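You operate a simulated robot arm through the tools that you are given. There is no shell and no other tool. Be economical: measure what you need, move in short steps, check, and stop when the job is done.

You run a simulated robot arm. Do the job below in one go: nothing can be reset, and whatever is moved stays where it is left.

JOB
Clamp the shell and close it up with lid and black cover.
Fine: the lid's yellow mark meets the mark on the terminal block; open the clamp last.

Only the result counts: the job must be done as asked and must still hold three seconds after the hand-in. Knocking over, shifting, dropping, spilling or breaking anything else fails it. A push-on lid holds only when it is set on centred and level and pressed home; a screw cap is set on level and turned clockwise until tight.

ROBOT AND FRAMES
A 7-joint arm with a two-finger parallel gripper, fixed in place. Base frame: the origin is at the foot of the arm, x ahead of it, y to its left, z up; the work surface is at about z = 0.4. Readings come in cm, degrees, newtons and seconds.
With the tool pointing down near the work surface it reaches from about 24 to 62 cm from the base axis. Its first joint turns from -66.0 to 66.0 degrees. Payload 2.6 kg.
Tool frame: the origin (TCP) lies between the finger pads and is the grasp point; the fingertips stand 3 cm ahead of it; z points along the fingers, y is the line along which they close. The gripper opens to 9.4 cm. The fingers are 2.8 cm wide and 1 cm thick; the gripper's body (5 by 9.6 cm) begins 5.5 cm behind the TCP.
Orientation is told as [roll, pitch, yaw] about the base's x, y, z axes, in that order, counted from this pose: with the fingers straight down and closing along the base's y, the tool's x points along the base's -x, its y along +y and its z along -z.

CONTROLS
- The arm moves only by the tool jog_arm. Its arguments are lists of equal length, an entry for each row: "fingers": the closure in counts, from 0 (fully open) to 255 (shut); "slide": the shift along the tool's x, y, z in cm, a list of three; "angular": the turn, a rotation vector about the tool's x, y, z in rad, a list of three. In form: {"fingers": [fingers, ...], "slide": [[x, y, z], ...], "angular": [[ax, ay, az], ...]}. A call has 1 to 12 rows; each row shifts and turns the commanded pose from where the row before left it, along the tool's axes as they then stand. Each row takes 0.2 s and may step no farther than 5 cm and 8.6 degrees from the row before; otherwise, or with a gripper value out of range, the whole call is refused. Where a pose cannot be reached the arm comes as near as it can. A force on the tool above 70 N (or 10 N above the force at the start of the call, whichever is more), or a blocked arm, ends the call early, and 0.2 s more pass. Each finger travels about 7.2 cm/s and halts on what it meets, pressing with about 31 N; the grip force reading is that of the motor and also rises with nothing between the fingers. The clock runs only during rows and for 0.2 s after the last one: add rows that do not move to give the fingers time. It gives the time, the measured TCP pose, the force on the tool (base axes), the opening and the grip force at its end, in the units of the frame above (readings bear some noise), with the torque about the TCP (base axes, N m) and any sound that the robot's microphone picked up, and new pictures: "pictures" is both (left out), scene, wrist or none.
- Cameras (640 x 400 px; columns grow to the right, rows downward): "scene" is fixed at [3.14, 42.55, 57.32]; the picture's right is [-0.82, -0.57, 0.00], its down [-0.28, 0.40, -0.87] and it looks along [0.50, -0.72, -0.49] (base axes); focal length 280 px, centre (320, 200). "wrist" rides on the gripper at [7.6, 1.4, -10.2] in the tool frame; the picture's right is [-0.18, 0.98, 0.00], its down [-0.75, -0.14, -0.64] and it looks along [-0.63, -0.12, 0.77] (tool axes); focal length 243 px, centre (320, 200).
- pixel_to_xyz(camera, pixels): for up to 12 pixels [column, row] of the newest picture of that camera ("zoom" is the newest enlarged one), the place [x, y, z] in the base frame of the surface seen there, good to about 0.2 cm. The clock stands still meanwhile.
- inspect(camera, box): a new picture of the part [left, top, right, bottom] of that camera's present view, enlarged. The clock stands still meanwhile.
- sign_off(): hands the job in; it is judged then, once.

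Keep the steps short. Do not move on a guess: measure, check each grasp and each placing, and mend mistakes. In all there are 80 turns and 200 pictures (those below and enlarged ones count). Leave the gripper open and the arm clear of the work at the hand-in unless told otherwise, and finish with a single line.

The tools are called after ">>>" as a command line: name --argument value ..., lists and objects as JSON in quotes. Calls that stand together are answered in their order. jog_arm: Moves the arm, as the interface text tells. Its arguments: {"type":"object","properties":{"fingers":{"type":"array","items":{"type":"number"}},"slide":{"type":"array","items":{"type":"array","items":{"type":"number"}}},"angular":{"type":"array","items":{"type":"array","items":{"type":"number"}}},"pictures":{"type":"string","enum":["both","scene","wrist","none"]}},"required":["fingers","slide","angular"]} The other tools are called the same way: pixel_to_xyz (camera, pixels) gives the place of the surface under pixels of a picture; inspect (camera, box) takes an enlarged picture of a part of a camera's view; sign_off () hands the job in.

At the start:

```text
time: 0.0
tcp_pos: [35.25, -7.69, 37.15]
orientation: [0.0, 0.0, 0.1]
wrist_force: [-0.8, -1.2, 0.1]
moment: [-0.02, -0.02, 0.01]
grip_width: 9.41
gripper_force: 0.0
```

scene: 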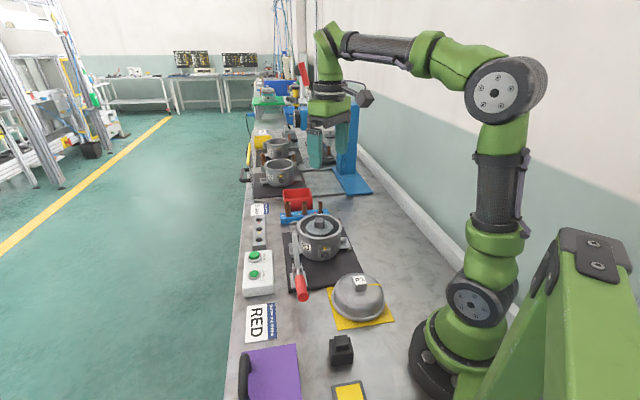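
wrist: 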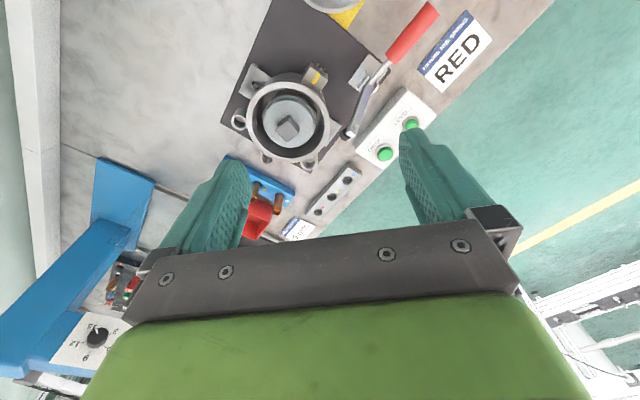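

I see a shell in a fixture with a red-handled toggle clamp, a grey domed lid on a yellow mat, and a small black object. I'll enlarge the views first.

>>> inspect --camera "scene" --box '[230, 190, 390, 300]'

>>> inspect --camera "scene" --box '[230, 260, 430, 400]'

>>> inspect --camera "scene" --box '[230, 80, 390, 200]'

>>> inspect --camera "wrist" --box '[210, 0, 510, 190]'

```text
3.64 times, centred on (310, 245) of scene
```

zoom: 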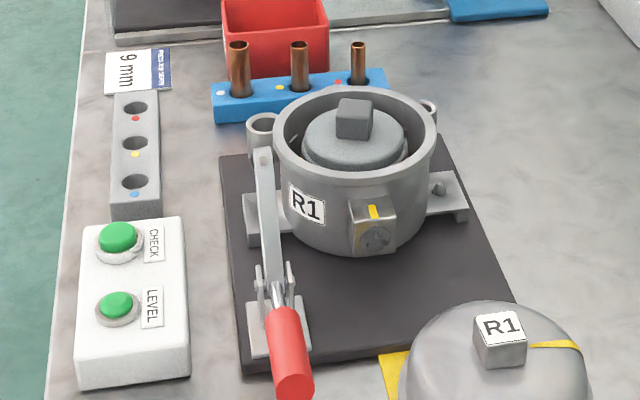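

```text
2.86 times, centred on (330, 330) of scene
```

zoom: 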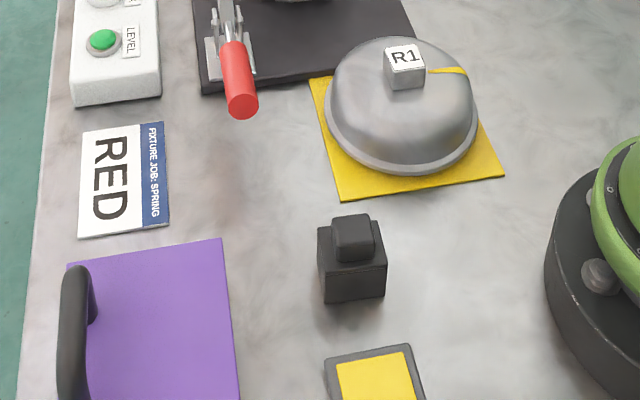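

```text
3.33 times, centred on (310, 140) of scene
```

zoom: 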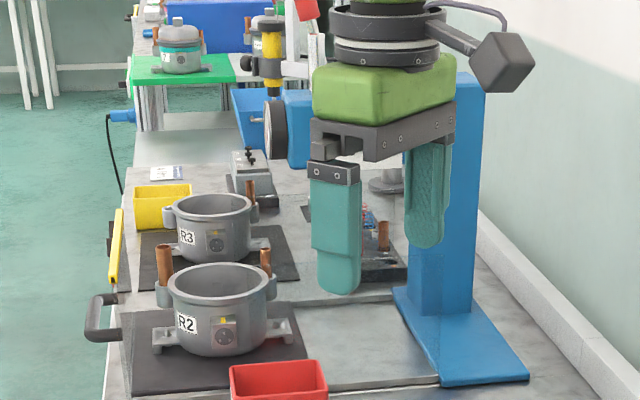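

```text
2.11 times, centred on (360, 95) of wrist
```

zoom: 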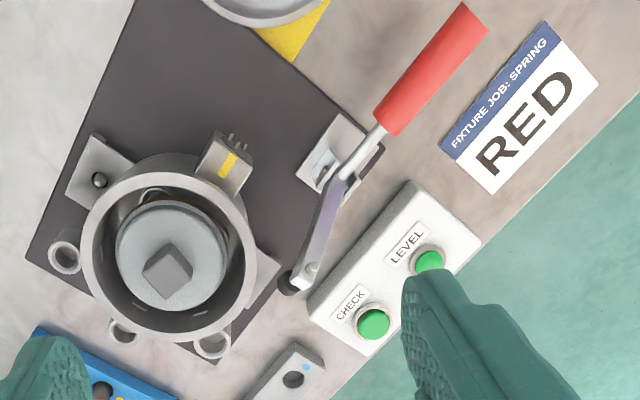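

The wrist zoom shows the R1 shell, its terminal block with the mark, and the toggle clamp. Next I measure points on them.

>>> pixel_to_xyz --camera "zoom" --pixels '[[470, 15], [385, 120], [360, 150], [335, 195], [305, 270], [290, 285], [262, 265], [100, 180], [330, 150], [228, 165], [240, 140], [170, 270]]'

>>> pixel_to_xyz --camera "scene" --pixels '[[302, 296], [298, 270], [296, 235], [296, 230], [360, 281], [334, 298], [386, 290], [360, 327], [342, 340], [342, 360], [310, 220], [324, 243]]'

>>> inspect --camera "scene" --box '[275, 205, 345, 305]'

>>> inspect --camera "scene" --box '[300, 320, 380, 370]'

```text
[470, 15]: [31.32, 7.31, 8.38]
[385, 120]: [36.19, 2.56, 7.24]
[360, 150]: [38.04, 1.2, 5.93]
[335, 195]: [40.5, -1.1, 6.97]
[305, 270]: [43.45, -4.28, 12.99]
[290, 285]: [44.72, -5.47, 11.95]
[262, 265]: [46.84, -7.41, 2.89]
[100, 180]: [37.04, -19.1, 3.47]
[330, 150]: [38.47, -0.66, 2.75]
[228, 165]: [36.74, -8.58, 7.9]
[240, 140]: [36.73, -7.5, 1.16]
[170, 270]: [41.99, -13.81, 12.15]
```

```text
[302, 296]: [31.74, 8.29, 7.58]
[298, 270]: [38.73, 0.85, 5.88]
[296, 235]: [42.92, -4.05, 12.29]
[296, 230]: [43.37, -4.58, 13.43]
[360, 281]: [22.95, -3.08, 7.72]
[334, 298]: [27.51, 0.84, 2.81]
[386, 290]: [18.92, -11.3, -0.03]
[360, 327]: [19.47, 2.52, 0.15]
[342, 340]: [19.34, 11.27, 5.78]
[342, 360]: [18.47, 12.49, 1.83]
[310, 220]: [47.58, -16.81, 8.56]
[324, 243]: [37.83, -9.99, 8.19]
```

```text
4.00 times, centred on (310, 255) of scene
```

zoom: 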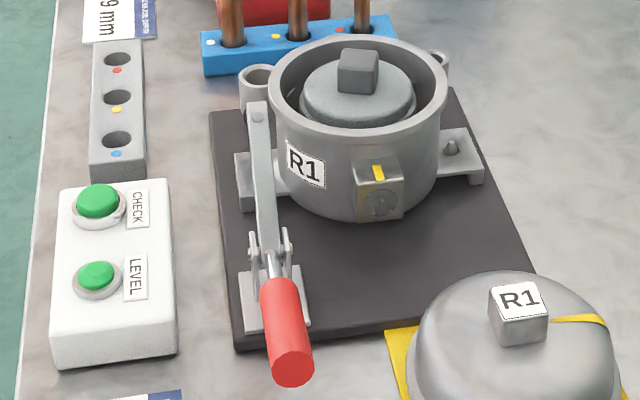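

```text
8.00 times, centred on (340, 345) of scene
```

zoom: 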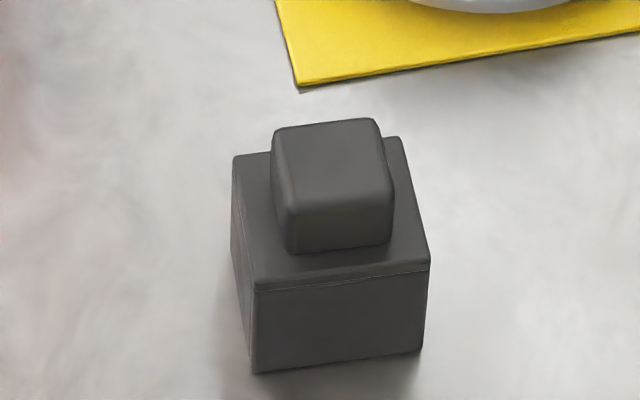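

The clamp bar is raised and the handle lies low. Lifting the handle should bring the bar down onto the foot. I'll look closer at the shell and lid and measure them.

>>> inspect --camera "wrist" --box '[220, 50, 350, 180]'

>>> pixel_to_xyz --camera "zoom" --pixels '[[345, 168], [195, 385], [165, 220], [455, 400], [470, 215], [320, 510], [335, 330], [340, 380], [480, 110], [455, 150], [490, 95], [470, 75]]'

>>> inspect --camera "scene" --box '[320, 265, 400, 335]'

>>> inspect --camera "scene" --box '[290, 205, 354, 269]'

```text
3.08 times, centred on (285, 115) of wrist
```

zoom: 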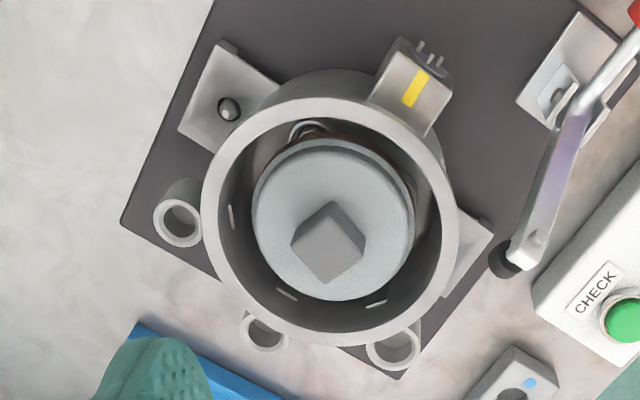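

```text
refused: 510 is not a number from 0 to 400
```

```text
5.71 times, centred on (360, 300) of scene
```

zoom: 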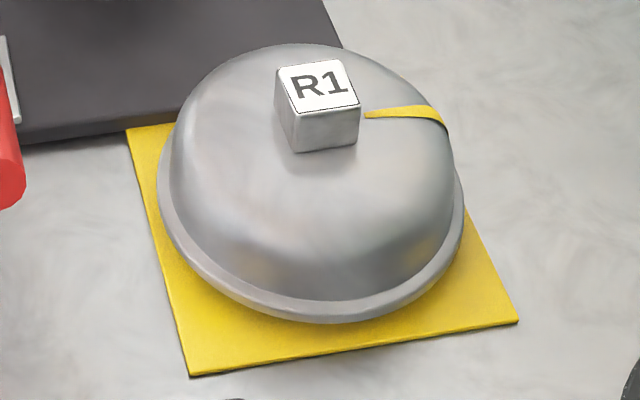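

```text
6.25 times, centred on (322, 237) of scene
```

zoom: 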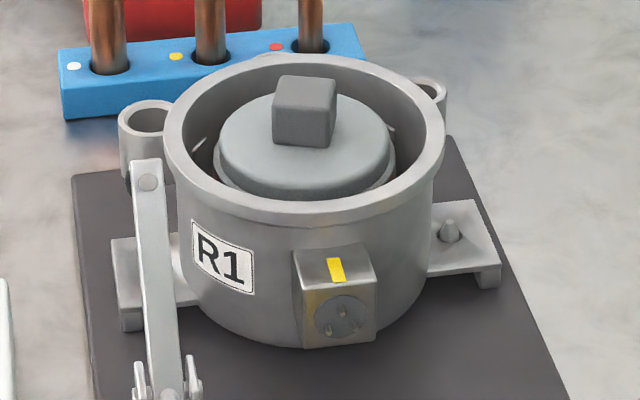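

Pins on the terminal block point outward horizontally, so the cover goes on sideways. Now I measure the rim, the core knob and the block.

>>> pixel_to_xyz --camera "zoom" --pixels '[[300, 62], [172, 130], [437, 130], [320, 212], [303, 85], [303, 130], [322, 252], [370, 250], [298, 258], [340, 315], [305, 345], [375, 340]]'

>>> pixel_to_xyz --camera "wrist" --pixels '[[258, 128], [295, 76], [365, 158], [352, 152], [330, 118], [289, 86], [304, 80], [290, 130], [292, 108], [266, 90], [308, 65], [306, 77]]'

>>> inspect --camera "scene" --box '[320, 265, 400, 335]'

>>> pixel_to_xyz --camera "zoom" --pixels '[[283, 68], [340, 60], [357, 104], [297, 112], [318, 86], [298, 148], [357, 138], [370, 114], [425, 110], [162, 190], [340, 318], [462, 195]]'

```text
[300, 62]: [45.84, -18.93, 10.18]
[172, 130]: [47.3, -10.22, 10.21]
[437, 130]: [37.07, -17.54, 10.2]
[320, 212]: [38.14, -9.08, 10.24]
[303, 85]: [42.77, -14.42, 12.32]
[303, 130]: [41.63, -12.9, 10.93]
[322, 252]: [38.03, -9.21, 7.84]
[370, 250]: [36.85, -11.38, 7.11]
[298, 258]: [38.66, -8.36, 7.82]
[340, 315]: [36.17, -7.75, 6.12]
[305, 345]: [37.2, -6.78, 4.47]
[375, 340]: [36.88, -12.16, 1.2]
```

```text
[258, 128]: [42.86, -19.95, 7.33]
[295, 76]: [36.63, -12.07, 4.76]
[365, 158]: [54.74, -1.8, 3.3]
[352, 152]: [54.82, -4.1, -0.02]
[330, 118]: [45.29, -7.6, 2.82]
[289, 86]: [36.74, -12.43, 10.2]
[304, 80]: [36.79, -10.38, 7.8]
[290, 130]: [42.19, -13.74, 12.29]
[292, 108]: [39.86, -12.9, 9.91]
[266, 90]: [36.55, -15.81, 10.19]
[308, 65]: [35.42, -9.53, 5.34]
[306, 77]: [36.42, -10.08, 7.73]
```

```text
5.71 times, centred on (360, 300) of scene
```

zoom: 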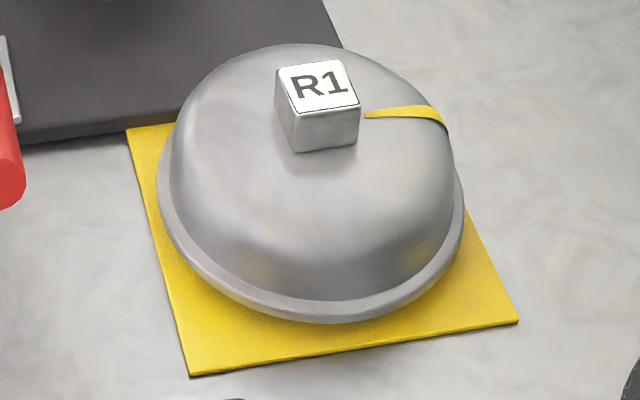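

```text
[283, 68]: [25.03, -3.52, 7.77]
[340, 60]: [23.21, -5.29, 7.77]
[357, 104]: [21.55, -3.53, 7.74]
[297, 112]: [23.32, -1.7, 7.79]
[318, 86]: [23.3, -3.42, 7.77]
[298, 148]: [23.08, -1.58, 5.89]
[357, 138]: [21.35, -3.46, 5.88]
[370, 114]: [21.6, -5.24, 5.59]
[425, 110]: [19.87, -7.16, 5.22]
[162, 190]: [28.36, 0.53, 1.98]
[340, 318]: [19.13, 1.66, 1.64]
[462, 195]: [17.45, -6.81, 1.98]
```

Shell centre is about (42.1, -13.95), rim at z = 10.2. The lid knob is 2.5 cm square at (23.3, -3.5), top at 7.77. I start with the clamp: move above the handle and turn the fingers across it. I also measure the LEVEL box beside it.

>>> pixel_to_xyz --camera "scene" --pixels '[[272, 255], [272, 290], [244, 290], [258, 270], [271, 272], [310, 275], [300, 262]]'

>>> jog_arm --fingers '[0, 0, 0, 0, 0, 0, 60, 110, 110, 110, 110, 110]' --slide '[[0.375, 2.33, 2.86], [0.375, 2.33, 2.86], [0.375, 2.33, 2.86], [0.375, 2.33, 2.86], [0.375, 2.33, 2.86], [0.375, 2.33, 2.86], [0, 0, 0], [0, 0, 0], [0, 0, 0], [0, 0, 0], [0, 0, 0], [0, 0, 0]]' --angular '[[0, 0, 0], [0, 0, 0], [0, 0, 0], [0, 0, 0], [0, 0, 0], [0, 0, 0], [0, 0, 0.137], [0, 0, 0.137], [0, 0, 0.137], [0, 0, 0.137], [0, 0, 0.137], [0, 0, 0.137]]'

```text
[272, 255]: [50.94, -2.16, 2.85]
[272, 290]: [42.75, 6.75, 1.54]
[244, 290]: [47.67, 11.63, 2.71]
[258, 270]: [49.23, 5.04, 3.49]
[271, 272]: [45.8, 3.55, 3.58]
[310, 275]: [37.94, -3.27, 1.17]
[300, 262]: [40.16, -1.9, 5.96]
```

```text
time: 2.6
tcp_pos: [32.87, 6.24, 20.08]
orientation: [0.0, 0.0, -47.3]
wrist_force: [-0.5, -0.4, -0.3]
moment: [0.0, 0.03, 0.0]
grip_width: 5.33
gripper_force: 0.0
```

scene: 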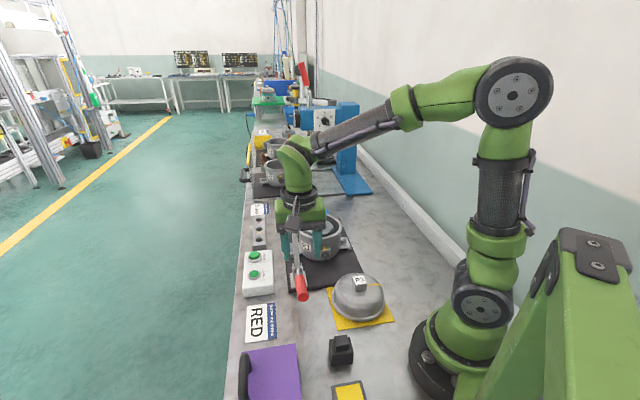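
wrist: 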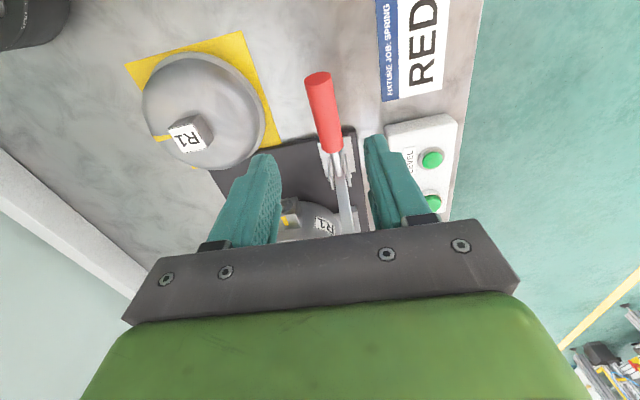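

The fingers straddle the handle line. I measure the handle axis from this closer view.

>>> inspect --camera "wrist" --box '[260, 60, 400, 240]'

>>> pixel_to_xyz --camera "wrist" --pixels '[[319, 76], [321, 90], [325, 110], [328, 130], [331, 148], [336, 165], [312, 112], [339, 110], [343, 190], [350, 230], [325, 170], [352, 165]]'

```text
2.22 times, centred on (330, 150) of wrist
```

zoom: 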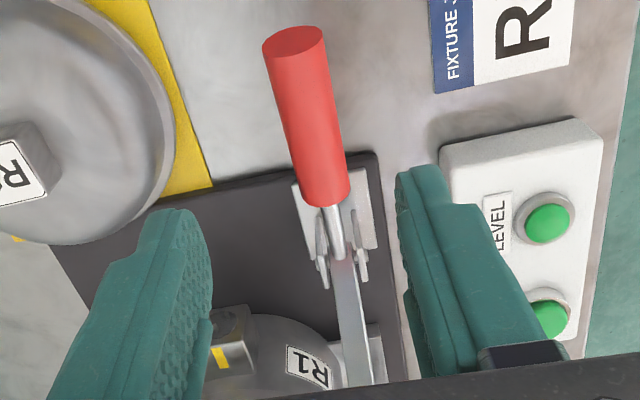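

```text
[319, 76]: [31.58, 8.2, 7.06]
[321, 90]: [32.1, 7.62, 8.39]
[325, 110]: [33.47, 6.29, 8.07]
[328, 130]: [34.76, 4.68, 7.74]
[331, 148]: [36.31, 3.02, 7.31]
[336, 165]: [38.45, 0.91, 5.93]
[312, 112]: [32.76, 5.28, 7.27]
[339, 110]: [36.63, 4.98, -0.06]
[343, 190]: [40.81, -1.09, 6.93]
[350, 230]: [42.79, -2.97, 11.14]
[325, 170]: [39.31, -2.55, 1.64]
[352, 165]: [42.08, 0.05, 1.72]
```

The handle axis runs along (-0.675, 0.738), with its top at z ≈ 8.2. I shift 0.4 cm along tool y, lower to z ≈ 7.1 and close on it.

>>> jog_arm --fingers '[110, 110, 110, 110, 255, 255, 255, 255]' --slide '[[0, 0.4, 3], [0, 0, 4], [0, 0, 4], [0, 0, 1.95], [0, 0, 0], [0, 0, 0], [0, 0, 0], [0, 0, 0]]' --angular '[[0, 0, 0], [0, 0, 0], [0, 0, 0], [0, 0, 0], [0, 0, 0], [0, 0, 0], [0, 0, 0], [0, 0, 0]]'

```text
time: 4.4
tcp_pos: [33.33, 6.16, 7.2]
orientation: [-0.2, 0.0, -47.0]
wrist_force: [-11.8, -12.1, -1.0]
moment: [0.22, -0.01, 1.21]
grip_width: 2.93
gripper_force: 45.3
```

scene: 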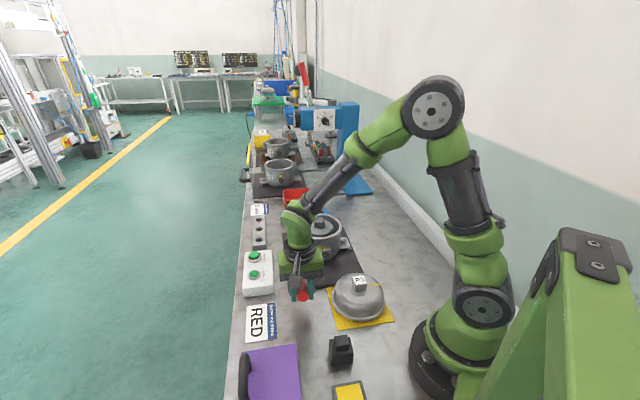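
wrist: 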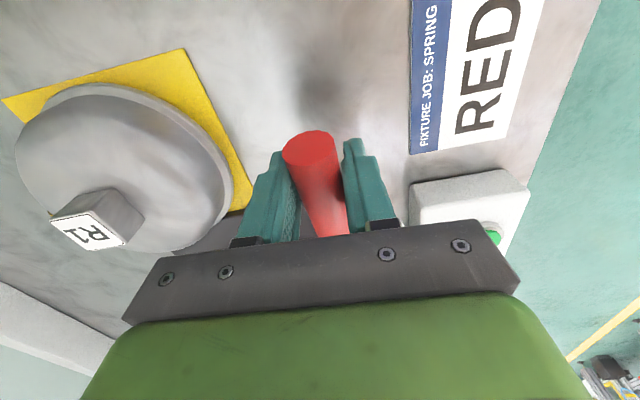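

Gripped: width 2.93, with a side force of about 17 N along tool -y. I ease over by 0.3 cm and start lifting the handle on its arc.

>>> jog_arm --fingers '[255, 255, 255, 255]' --slide '[[0, -0.3, 0], [-0.2, 0, -0.8], [-0.25, 0, -0.8], [-0.35, 0, -0.75]]' --angular '[[0, 0, 0], [0, 0, 0], [0, 0, 0], [0, 0, 0]]'

```text
time: 5.4
tcp_pos: [33.6, 5.82, 9.61]
orientation: [0.0, 0.1, -47.1]
wrist_force: [-4.2, 2.8, -3.8]
moment: [0.3, 0.32, 0.02]
grip_width: 2.79
gripper_force: 45.1
```

scene: 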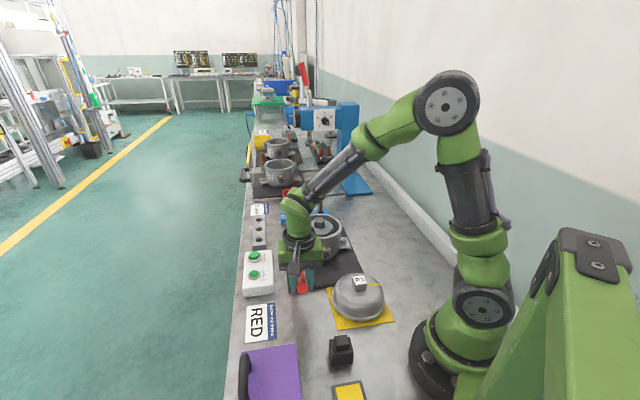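
wrist: 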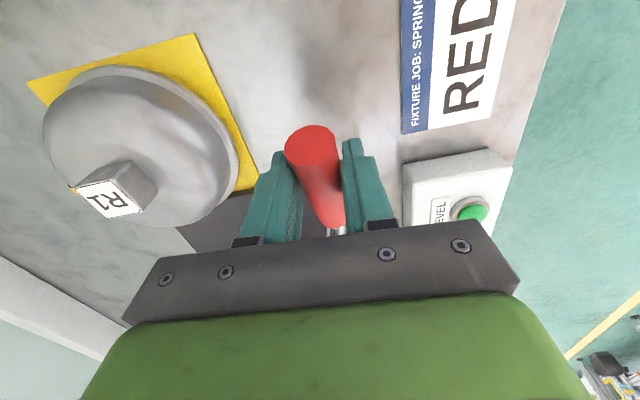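

The handle moves freely. I continue along the arc to about 56°.

>>> jog_arm --fingers '[255, 255, 255, 255, 255]' --slide '[[-0.5, 0, -0.9], [-0.59, 0, -0.84], [-0.67, 0, -0.78], [-0.76, 0, -0.71], [-0.82, 0, -0.62]]' --angular '[[0, 0, 0], [0, 0, 0], [0, 0, 0], [0, 0, 0], [0, 0, 0]]'

```text
time: 6.6
tcp_pos: [35.92, 3.53, 13.37]
orientation: [0.1, 0.2, -47.1]
wrist_force: [-17.0, 18.6, 10.3]
moment: [1.47, 0.49, 0.82]
grip_width: 2.51
gripper_force: 44.9
```

scene: 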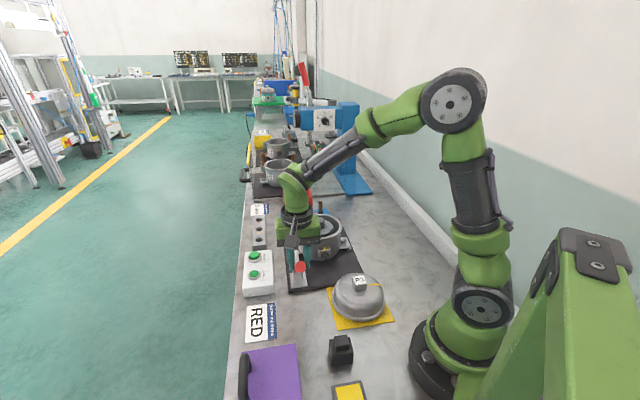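
wrist: 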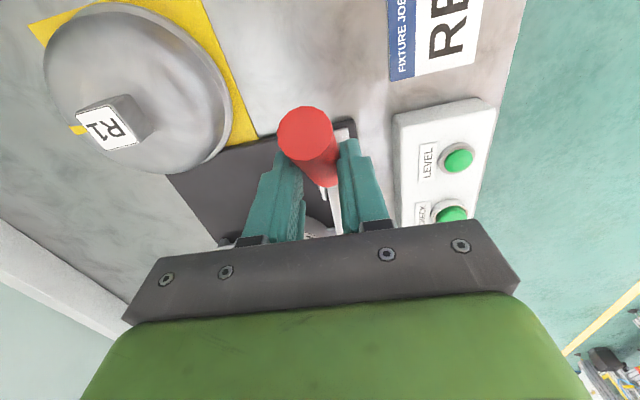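

Resistance is about 25 N outward. I check where the bar is.

>>> inspect --camera "scene" --box '[265, 210, 355, 300]'

>>> inspect --camera "wrist" --box '[250, 90, 410, 250]'

```text
4.44 times, centred on (310, 255) of scene
```

zoom: 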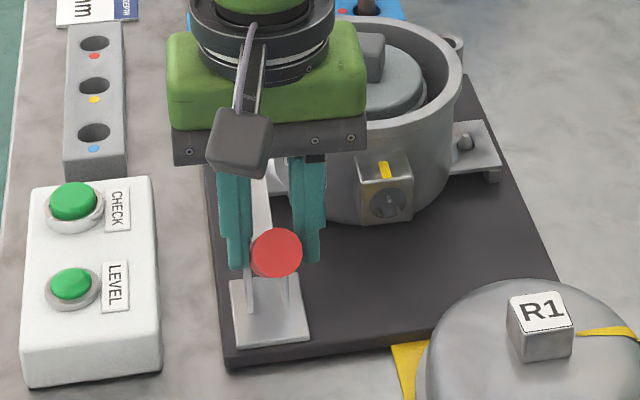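

```text
2.50 times, centred on (330, 170) of wrist
```

zoom: 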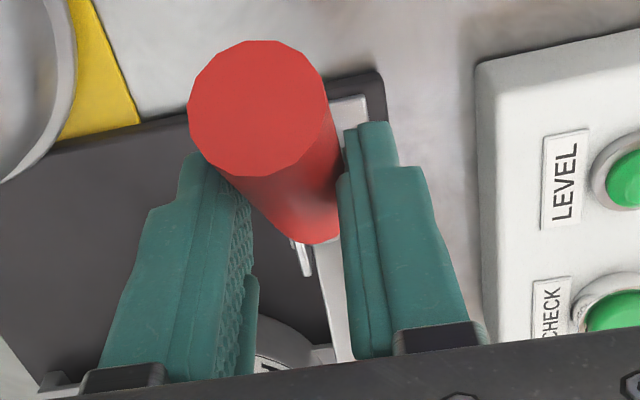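

The bar is about 12° from flat. I push on in short steps and watch the force and sound.

>>> jog_arm --fingers '[255, 255, 255]' --slide '[[-0.45, 0, -0.28], [-0.45, 0, -0.25], [-0.46, 0, -0.23]]' --angular '[[0, 0, 0], [0, 0, 0], [0, 0, 0]]'

```text
time: 7.4
tcp_pos: [36.97, 2.56, 14.09]
orientation: [0.4, 0.1, -47.1]
wrist_force: [1.8, 21.2, 1.1]
moment: [1.67, 0.45, 0.4]
grip_width: 2.47
gripper_force: 45.0
```

scene: 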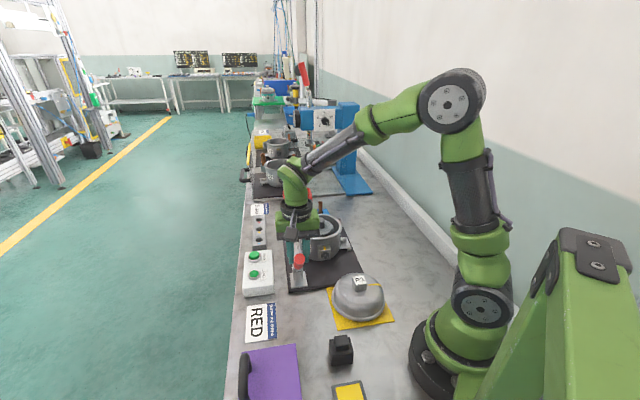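
wrist: 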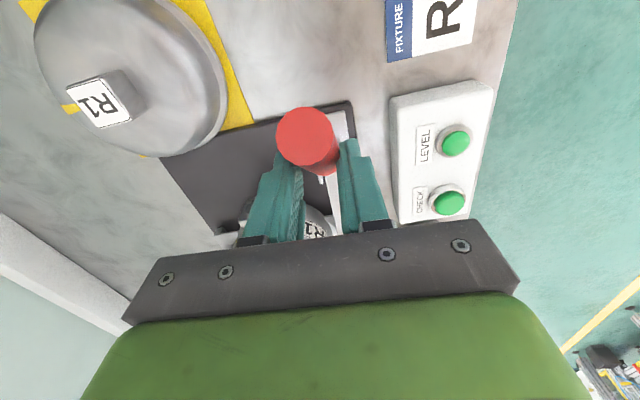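

Now at about 62°, with some side force. I ease +0.2 along y and carry on.

>>> jog_arm --fingers '[255, 255, 255]' --slide '[[-0.45, 0.2, -0.21], [-0.46, 0.1, -0.18], [-0.48, 0, -0.15]]' --angular '[[0, 0, 0], [0, 0, 0], [0, 0, 0]]'

>>> inspect --camera "scene" --box '[265, 210, 355, 300]'

```text
time: 8.2
tcp_pos: [38.14, 1.5, 14.77]
orientation: [0.0, 0.0, -47.3]
wrist_force: [-7.0, 4.1, 17.1]
moment: [1.35, 0.76, 0.32]
grip_width: 2.49
gripper_force: 45.1
```

scene: 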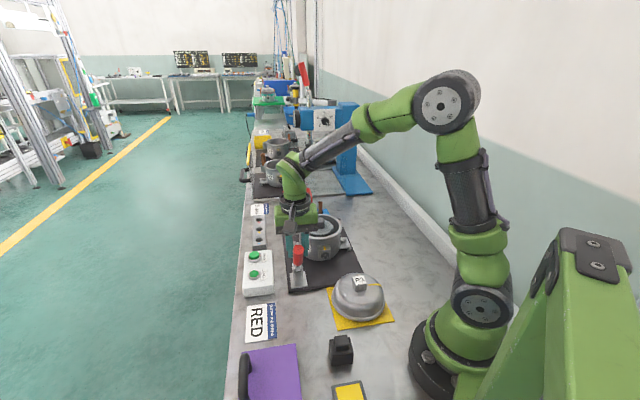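
wrist: 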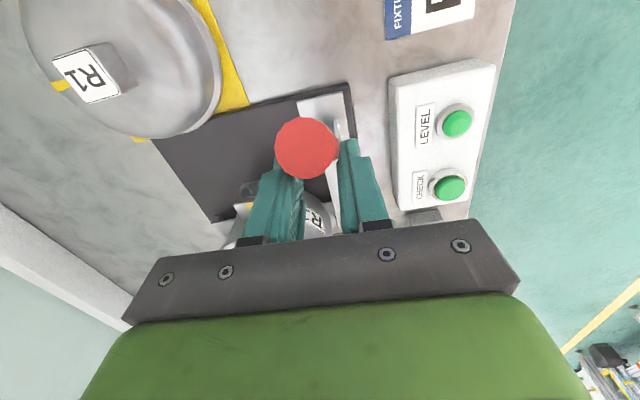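

```text
4.44 times, centred on (310, 255) of scene
```

zoom: 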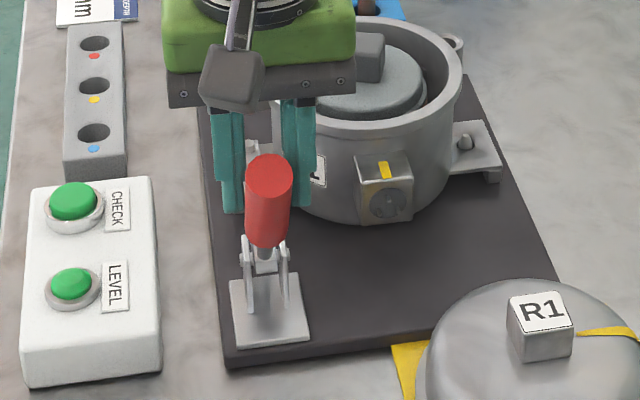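

At about 75° with modest force, the handle still leans out slightly. I continue to the stop.

>>> jog_arm --fingers '[255, 255, 255]' --slide '[[-0.45, 0, -0.2], [-0.45, 0, -0.1], [-0.45, 0, -0.05]]' --angular '[[0, 0, 0], [0, 0, 0], [0, 0, 0]]'

>>> inspect --camera "scene" --box '[265, 210, 355, 300]'

```text
time: 9.0
tcp_pos: [38.63, 0.92, 14.8]
orientation: [-0.2, 0.8, -47.2]
wrist_force: [-19.6, 26.3, -8.7]
moment: [0.74, 0.35, 0.07]
grip_width: 2.47
gripper_force: 44.6
```

scene: 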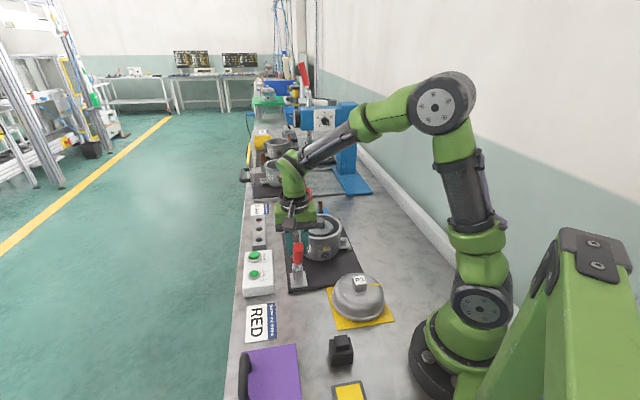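
wrist: 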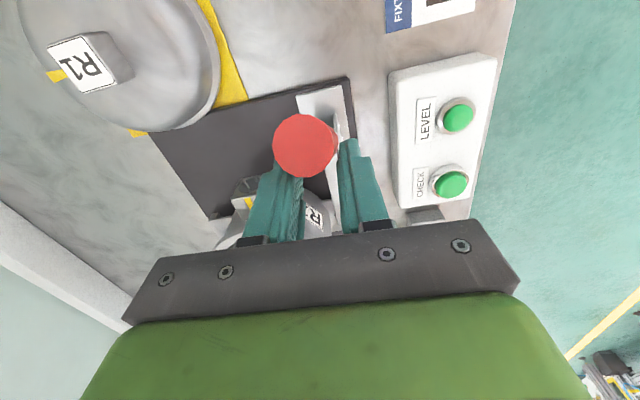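

```text
4.44 times, centred on (310, 255) of scene
```

zoom: 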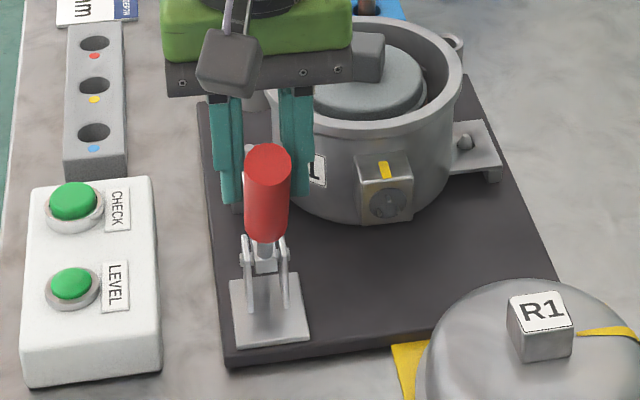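

Resistance has risen to 33 N and motion is stalling, so the bar is likely on the foot. I push a bit more to seat it.

>>> jog_arm --fingers '[255, 255, 255]' --slide '[[-0.4, 0, 0.0], [-0.4, 0, 0.0], [0, 0, 0]]' --angular '[[0, 0, 0], [0, 0, 0], [0, 0, 0]]' --pictures "none"

>>> inspect --camera "scene" --box '[265, 210, 355, 300]'

```text
time: 9.8
tcp_pos: [39.38, -0.21, 15.04]
orientation: [0.0, -0.3, -47.2]
wrist_force: [2.5, -3.6, 2.4]
moment: [-0.08, -0.01, 0.01]
grip_width: 0.0
gripper_force: 33.7
```

```text
4.44 times, centred on (310, 255) of scene
```

zoom: 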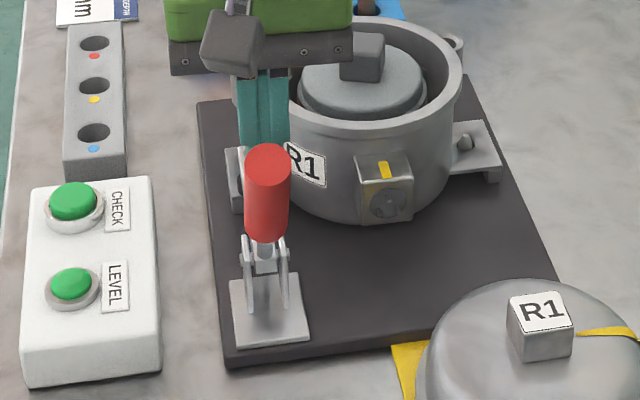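

The fingers slipped off and the handle stays upright. I raise the arm and check whether the bar sits on the foot.

>>> jog_arm --fingers '[255, 255, 255, 200, 0, 0]' --slide '[[0, 0, -4], [0, 0, -4], [0, 0, -4], [2, 0, -2], [3, 0, 0], [3, 0, 0]]' --angular '[[0, 0, 0], [0, 0, 0], [0, 0, 0], [0, 0, 0], [0, 0, 0], [0, 0, 0]]'

>>> inspect --camera "scene" --box '[265, 210, 355, 300]'

>>> inspect --camera "wrist" --box '[210, 80, 450, 240]'

```text
time: 11.2
tcp_pos: [33.71, 5.88, 29.18]
orientation: [0.1, 0.0, -47.2]
wrist_force: [1.1, 0.2, 1.3]
moment: [-0.02, 0.01, -0.02]
grip_width: 9.4
gripper_force: 0.0
```

scene: 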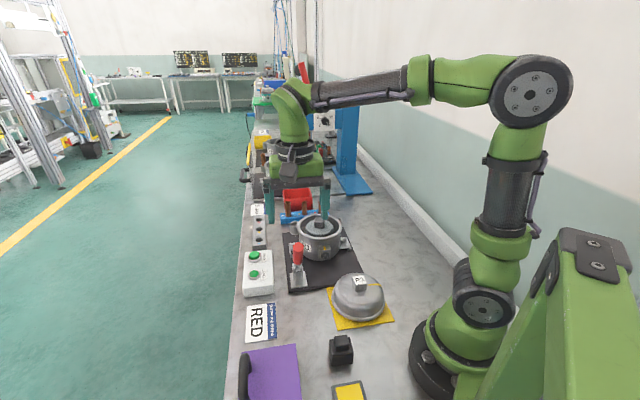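
wrist: 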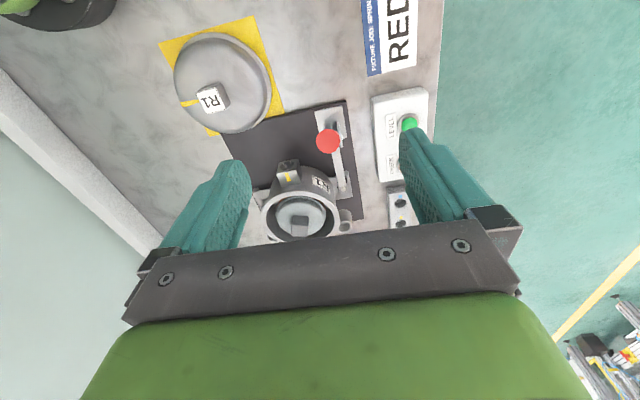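

```text
4.44 times, centred on (310, 255) of scene
```

zoom: 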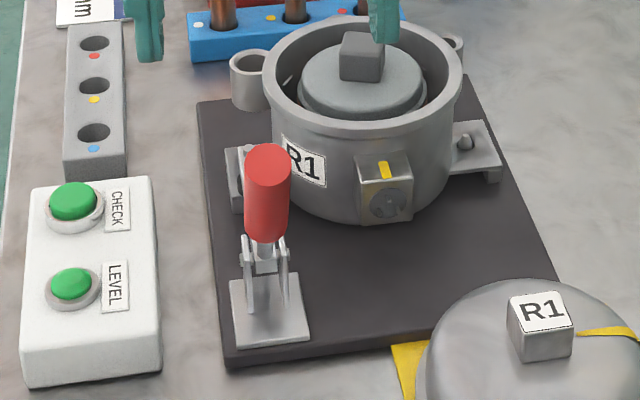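

```text
2.50 times, centred on (330, 160) of wrist
```

zoom: 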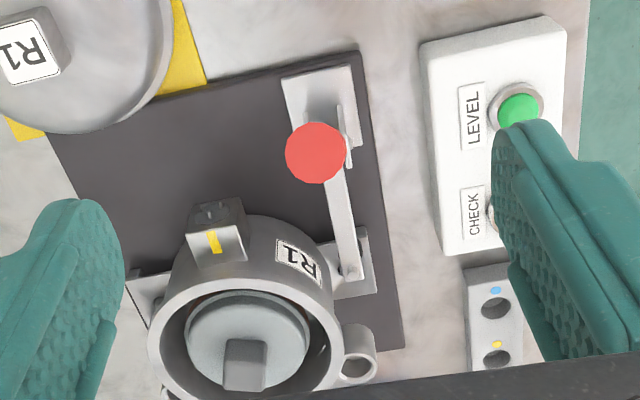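

The bar end now lies over the foot. I measure heights to confirm contact, and re-measure the block mark.

>>> pixel_to_xyz --camera "zoom" --pixels '[[350, 272], [342, 230], [335, 195], [365, 285], [345, 293], [315, 150], [211, 234], [215, 247], [245, 258], [192, 262], [244, 360], [210, 212]]'

>>> inspect --camera "wrist" --box '[300, 140, 380, 220]'

```text
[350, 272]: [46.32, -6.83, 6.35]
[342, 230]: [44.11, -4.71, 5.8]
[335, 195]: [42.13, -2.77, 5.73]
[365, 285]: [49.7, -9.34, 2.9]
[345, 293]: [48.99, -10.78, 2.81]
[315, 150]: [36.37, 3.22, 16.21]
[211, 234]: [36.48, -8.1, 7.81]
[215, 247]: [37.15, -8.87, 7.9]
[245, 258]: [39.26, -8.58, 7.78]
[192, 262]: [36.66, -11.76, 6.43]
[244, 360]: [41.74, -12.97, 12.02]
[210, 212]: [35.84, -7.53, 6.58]
```

```text
5.00 times, centred on (340, 180) of wrist
```

zoom: 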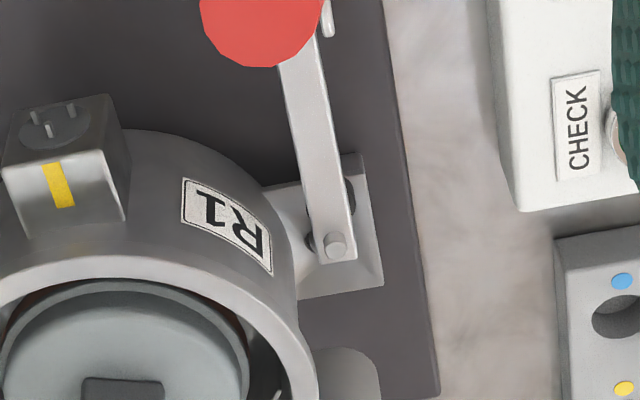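

The bar is level at z ≈ 5.75 over the foot (2.9) and stays put. To be sure it is locked, I come down outside the handle with closed fingers and push it toward the shell.

>>> jog_arm --fingers '[255, 255, 255, 255, 255, 255, 255]' --slide '[[0, 0.1, 0], [0.2, 0, -0.5], [0, 0, 4.6], [0, 0, 4.6], [0, 0, 4.6], [-0.8, 0, 0], [-0.6, 0, 0]]' --angular '[[0, 0, 0], [0, 0, 0], [0, 0, 0], [0, 0, 0], [0, 0, 0], [0, 0, 0], [0, 0, 0]]'

```text
time: 12.8
tcp_pos: [34.62, 5.35, 15.91]
orientation: [-0.1, 0.5, -47.2]
wrist_force: [-19.3, 13.8, 10.8]
moment: [-0.24, -0.18, -0.13]
grip_width: 0.03
gripper_force: 30.8
```

scene: 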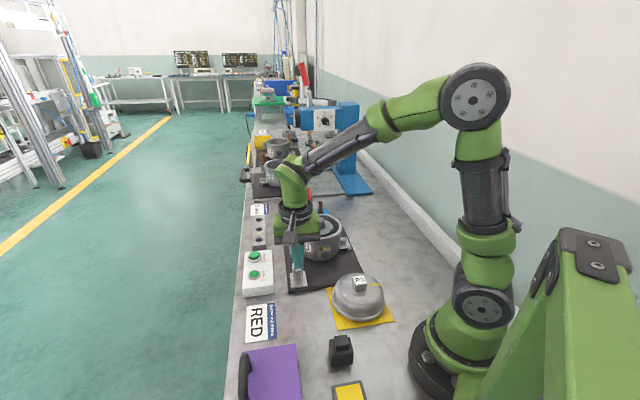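
wrist: 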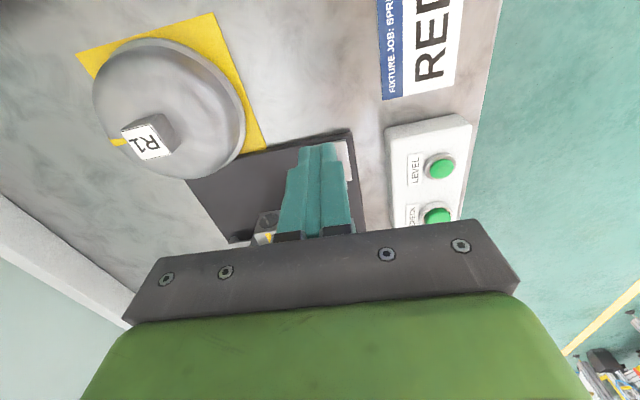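

Contact, 24 N. I push further in small steps.

>>> jog_arm --fingers '[255, 255, 255, 255]' --slide '[[-0.3, 0, 0], [-0.3, 0, 0], [-0.3, 0, 0], [0, 0, 0]]' --angular '[[0, 0, 0], [0, 0, 0], [0, 0, 0], [0, 0, 0]]' --pictures "none"

```text
time: 13.4
tcp_pos: [34.9, 5.42, 15.77]
orientation: [-0.5, 1.5, -47.1]
wrist_force: [-4.3, 3.4, 2.0]
moment: [-0.06, -0.08, -0.04]
grip_width: 0.0
gripper_force: 30.8
stopped in row 3: the force on the tool passed its limit at 73 N (the readings are from after the stop); the commanded pose is now the measured one
```

A hard stop at 73 N means the clamp is locked. I rise, move over the lid knob at (23.28, -3.51) and begin turning the fingers to +45°.

>>> jog_arm --fingers '[255, 255, 100, 60, 60, 60, 60, 60, 60, 60, 60]' --slide '[[0.5, 0, -4], [0, 0, -4], [0.22, -3.65, 0], [0.22, -3.65, 0], [0.23, -3.65, 0], [0.23, -3.63, 0], [0, 0, 0], [0, 0, 0], [0, 0, 0], [0, 0, 0], [0, 0, 0]]' --angular '[[0, 0, 0], [0, 0, 0], [0, 0, 0], [0, 0, 0], [0, 0, 0], [0, 0, 0], [0, 0, -0.146], [0, 0, -0.146], [0, 0, -0.146], [0, 0, -0.146], [0, 0, -0.146]]' --pictures "none"

>>> jog_arm --fingers '[60, 60, 60, 60, 60, 60, 60]' --slide '[[0, 0, 0], [0, 0, 0], [0, 0, 0], [0, 0, 0], [0, 0, 0], [0, 0, 0], [0, 0, 0]]' --angular '[[0, 0, -0.146], [0, 0, -0.146], [0, 0, -0.146], [0, 0, -0.146], [0, 0, -0.146], [0, 0, -0.146], [0, 0, 0]]'

```text
time: 15.8
tcp_pos: [23.26, -3.7, 23.9]
orientation: [0.6, 1.2, -5.1]
wrist_force: [-0.7, -0.2, -0.1]
moment: [-0.03, -0.02, 0.0]
grip_width: 7.19
gripper_force: 0.1
```

```text
time: 17.4
tcp_pos: [23.26, -3.57, 23.8]
orientation: [1.3, 0.3, 45.0]
wrist_force: [-0.9, 0.5, -0.1]
moment: [-0.01, 0.03, 0.01]
grip_width: 7.16
gripper_force: 0.1
```

scene: 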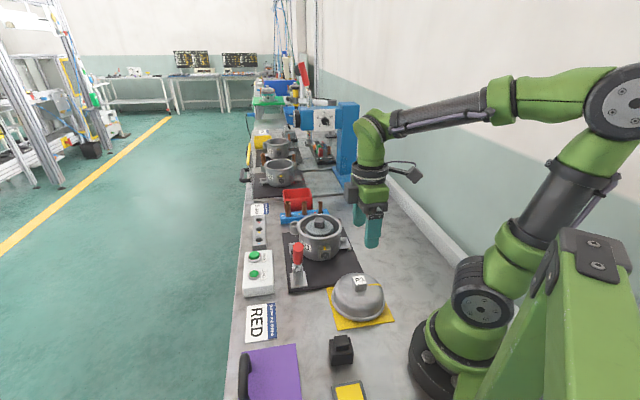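
wrist: 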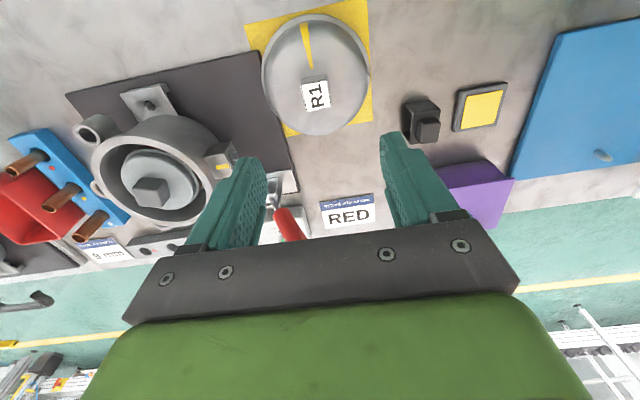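

Above the lid with a small tilt of 1.3°, which I correct. I check the knob and mark from here.

>>> jog_arm --fingers '[60, 60]' --slide '[[0, 0, 3], [0, 0, 3]]' --angular '[[0.0197, 0.0123, 0], [0, 0, 0]]' --pictures "wrist"

>>> inspect --camera "wrist" --box '[250, 0, 390, 140]'

```text
time: 18.1
tcp_pos: [22.65, -3.7, 17.98]
orientation: [0.2, 0.9, 44.8]
wrist_force: [-0.3, 0.3, -0.9]
moment: [0.02, 0.02, -0.05]
grip_width: 7.19
gripper_force: 0.0
```

wrist: 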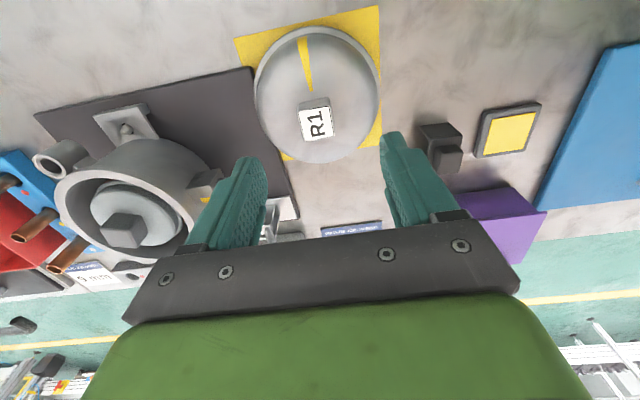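

```text
2.86 times, centred on (320, 70) of wrist
```

zoom: 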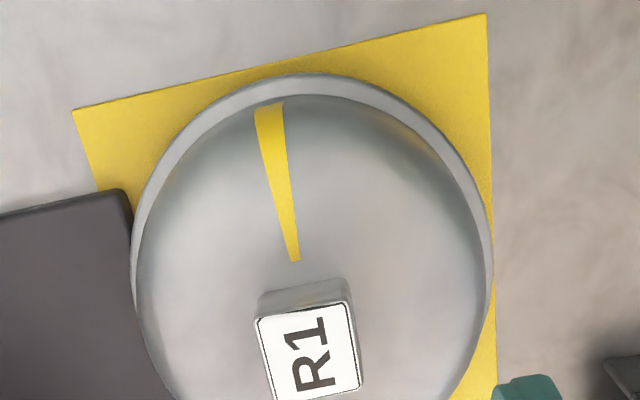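

>>> pixel_to_xyz --camera "zoom" --pixels '[[260, 320], [347, 305], [360, 385], [310, 345], [295, 255], [289, 225], [280, 170], [270, 110], [135, 260], [490, 270], [306, 82], [274, 395]]'

```text
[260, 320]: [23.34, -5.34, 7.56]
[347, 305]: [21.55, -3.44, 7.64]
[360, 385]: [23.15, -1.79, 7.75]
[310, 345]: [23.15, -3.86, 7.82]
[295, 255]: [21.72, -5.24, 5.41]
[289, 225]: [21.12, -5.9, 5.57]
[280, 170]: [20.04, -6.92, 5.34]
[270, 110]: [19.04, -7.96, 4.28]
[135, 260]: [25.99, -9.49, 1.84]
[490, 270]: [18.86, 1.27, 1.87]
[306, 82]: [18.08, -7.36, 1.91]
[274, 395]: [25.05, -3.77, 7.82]
```

Lid centre is about (23.28, -3.57) and its mark points at 226°. I let the arm settle and read the pose.

>>> jog_arm --fingers '[60, 60]' --slide '[[0, 0, 0], [0, 0, 0]]' --angular '[[0, 0, 0], [0, 0, 0]]' --pictures "none"

```text
time: 18.6
tcp_pos: [22.67, -3.63, 18.05]
orientation: [0.1, 1.0, 44.8]
wrist_force: [0.1, 0.6, -0.6]
moment: [-0.01, -0.05, 0.0]
grip_width: 7.21
gripper_force: 0.2
```

Correcting pitch and position, then lowering to z ≈ 11.5.

>>> jog_arm --fingers '[60, 60, 60, 60]' --slide '[[-0.47, -0.37, 0], [0, 0, 3.3], [0, 0, 3.3], [0, 0, 0]]' --angular '[[0.0124, -0.0124, 0], [0, 0, 0], [0, 0, 0], [0, 0, 0]]'

```text
time: 19.6
tcp_pos: [23.56, -3.65, 11.13]
orientation: [-0.5, 0.3, 44.8]
wrist_force: [0.1, -0.3, 0.2]
moment: [-0.01, 0.0, -0.04]
grip_width: 7.19
gripper_force: 0.1
```

scene: 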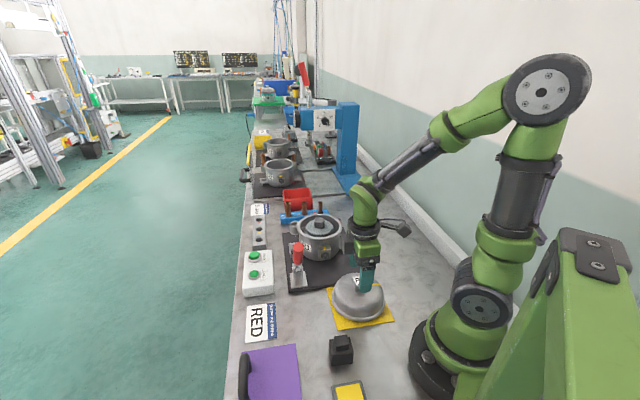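
wrist: 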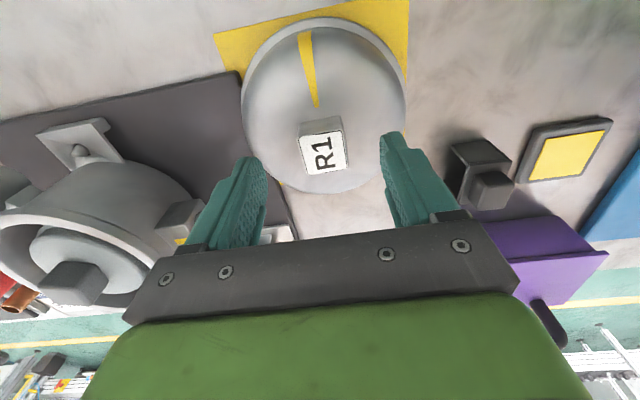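

I centre on the knob, lower to z ≈ 8.95 with tips just above the dome, and grip.

>>> jog_arm --fingers '[60, 60, 60, 255, 255, 255, 255]' --slide '[[0.14, 0.255, 0], [0, 0, 1.1], [0, 0, 1.05], [0, 0, 0], [0, 0, 0], [0, 0, 0], [0, 0, 0]]' --angular '[[-0.0025, -0.01, 0], [0, 0, 0], [0, 0, 0], [0, 0, 0], [0, 0, 0], [0, 0, 0], [0, 0, 0]]'

```text
time: 21.2
tcp_pos: [23.46, -3.35, 9.02]
orientation: [-0.5, -0.3, 44.8]
wrist_force: [0.5, -0.6, 0.4]
moment: [0.0, -0.01, -0.04]
grip_width: 2.94
gripper_force: 30.7
```

scene: 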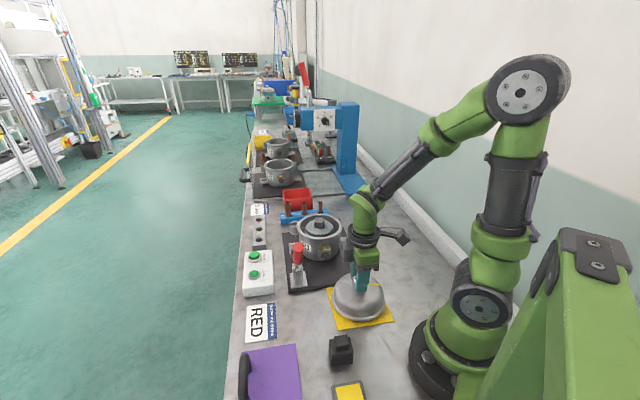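
wrist: 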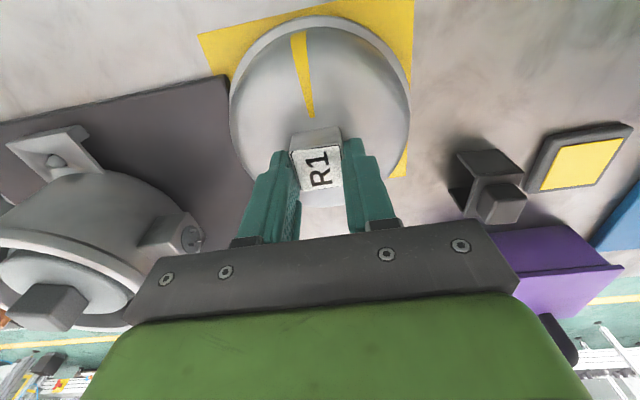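

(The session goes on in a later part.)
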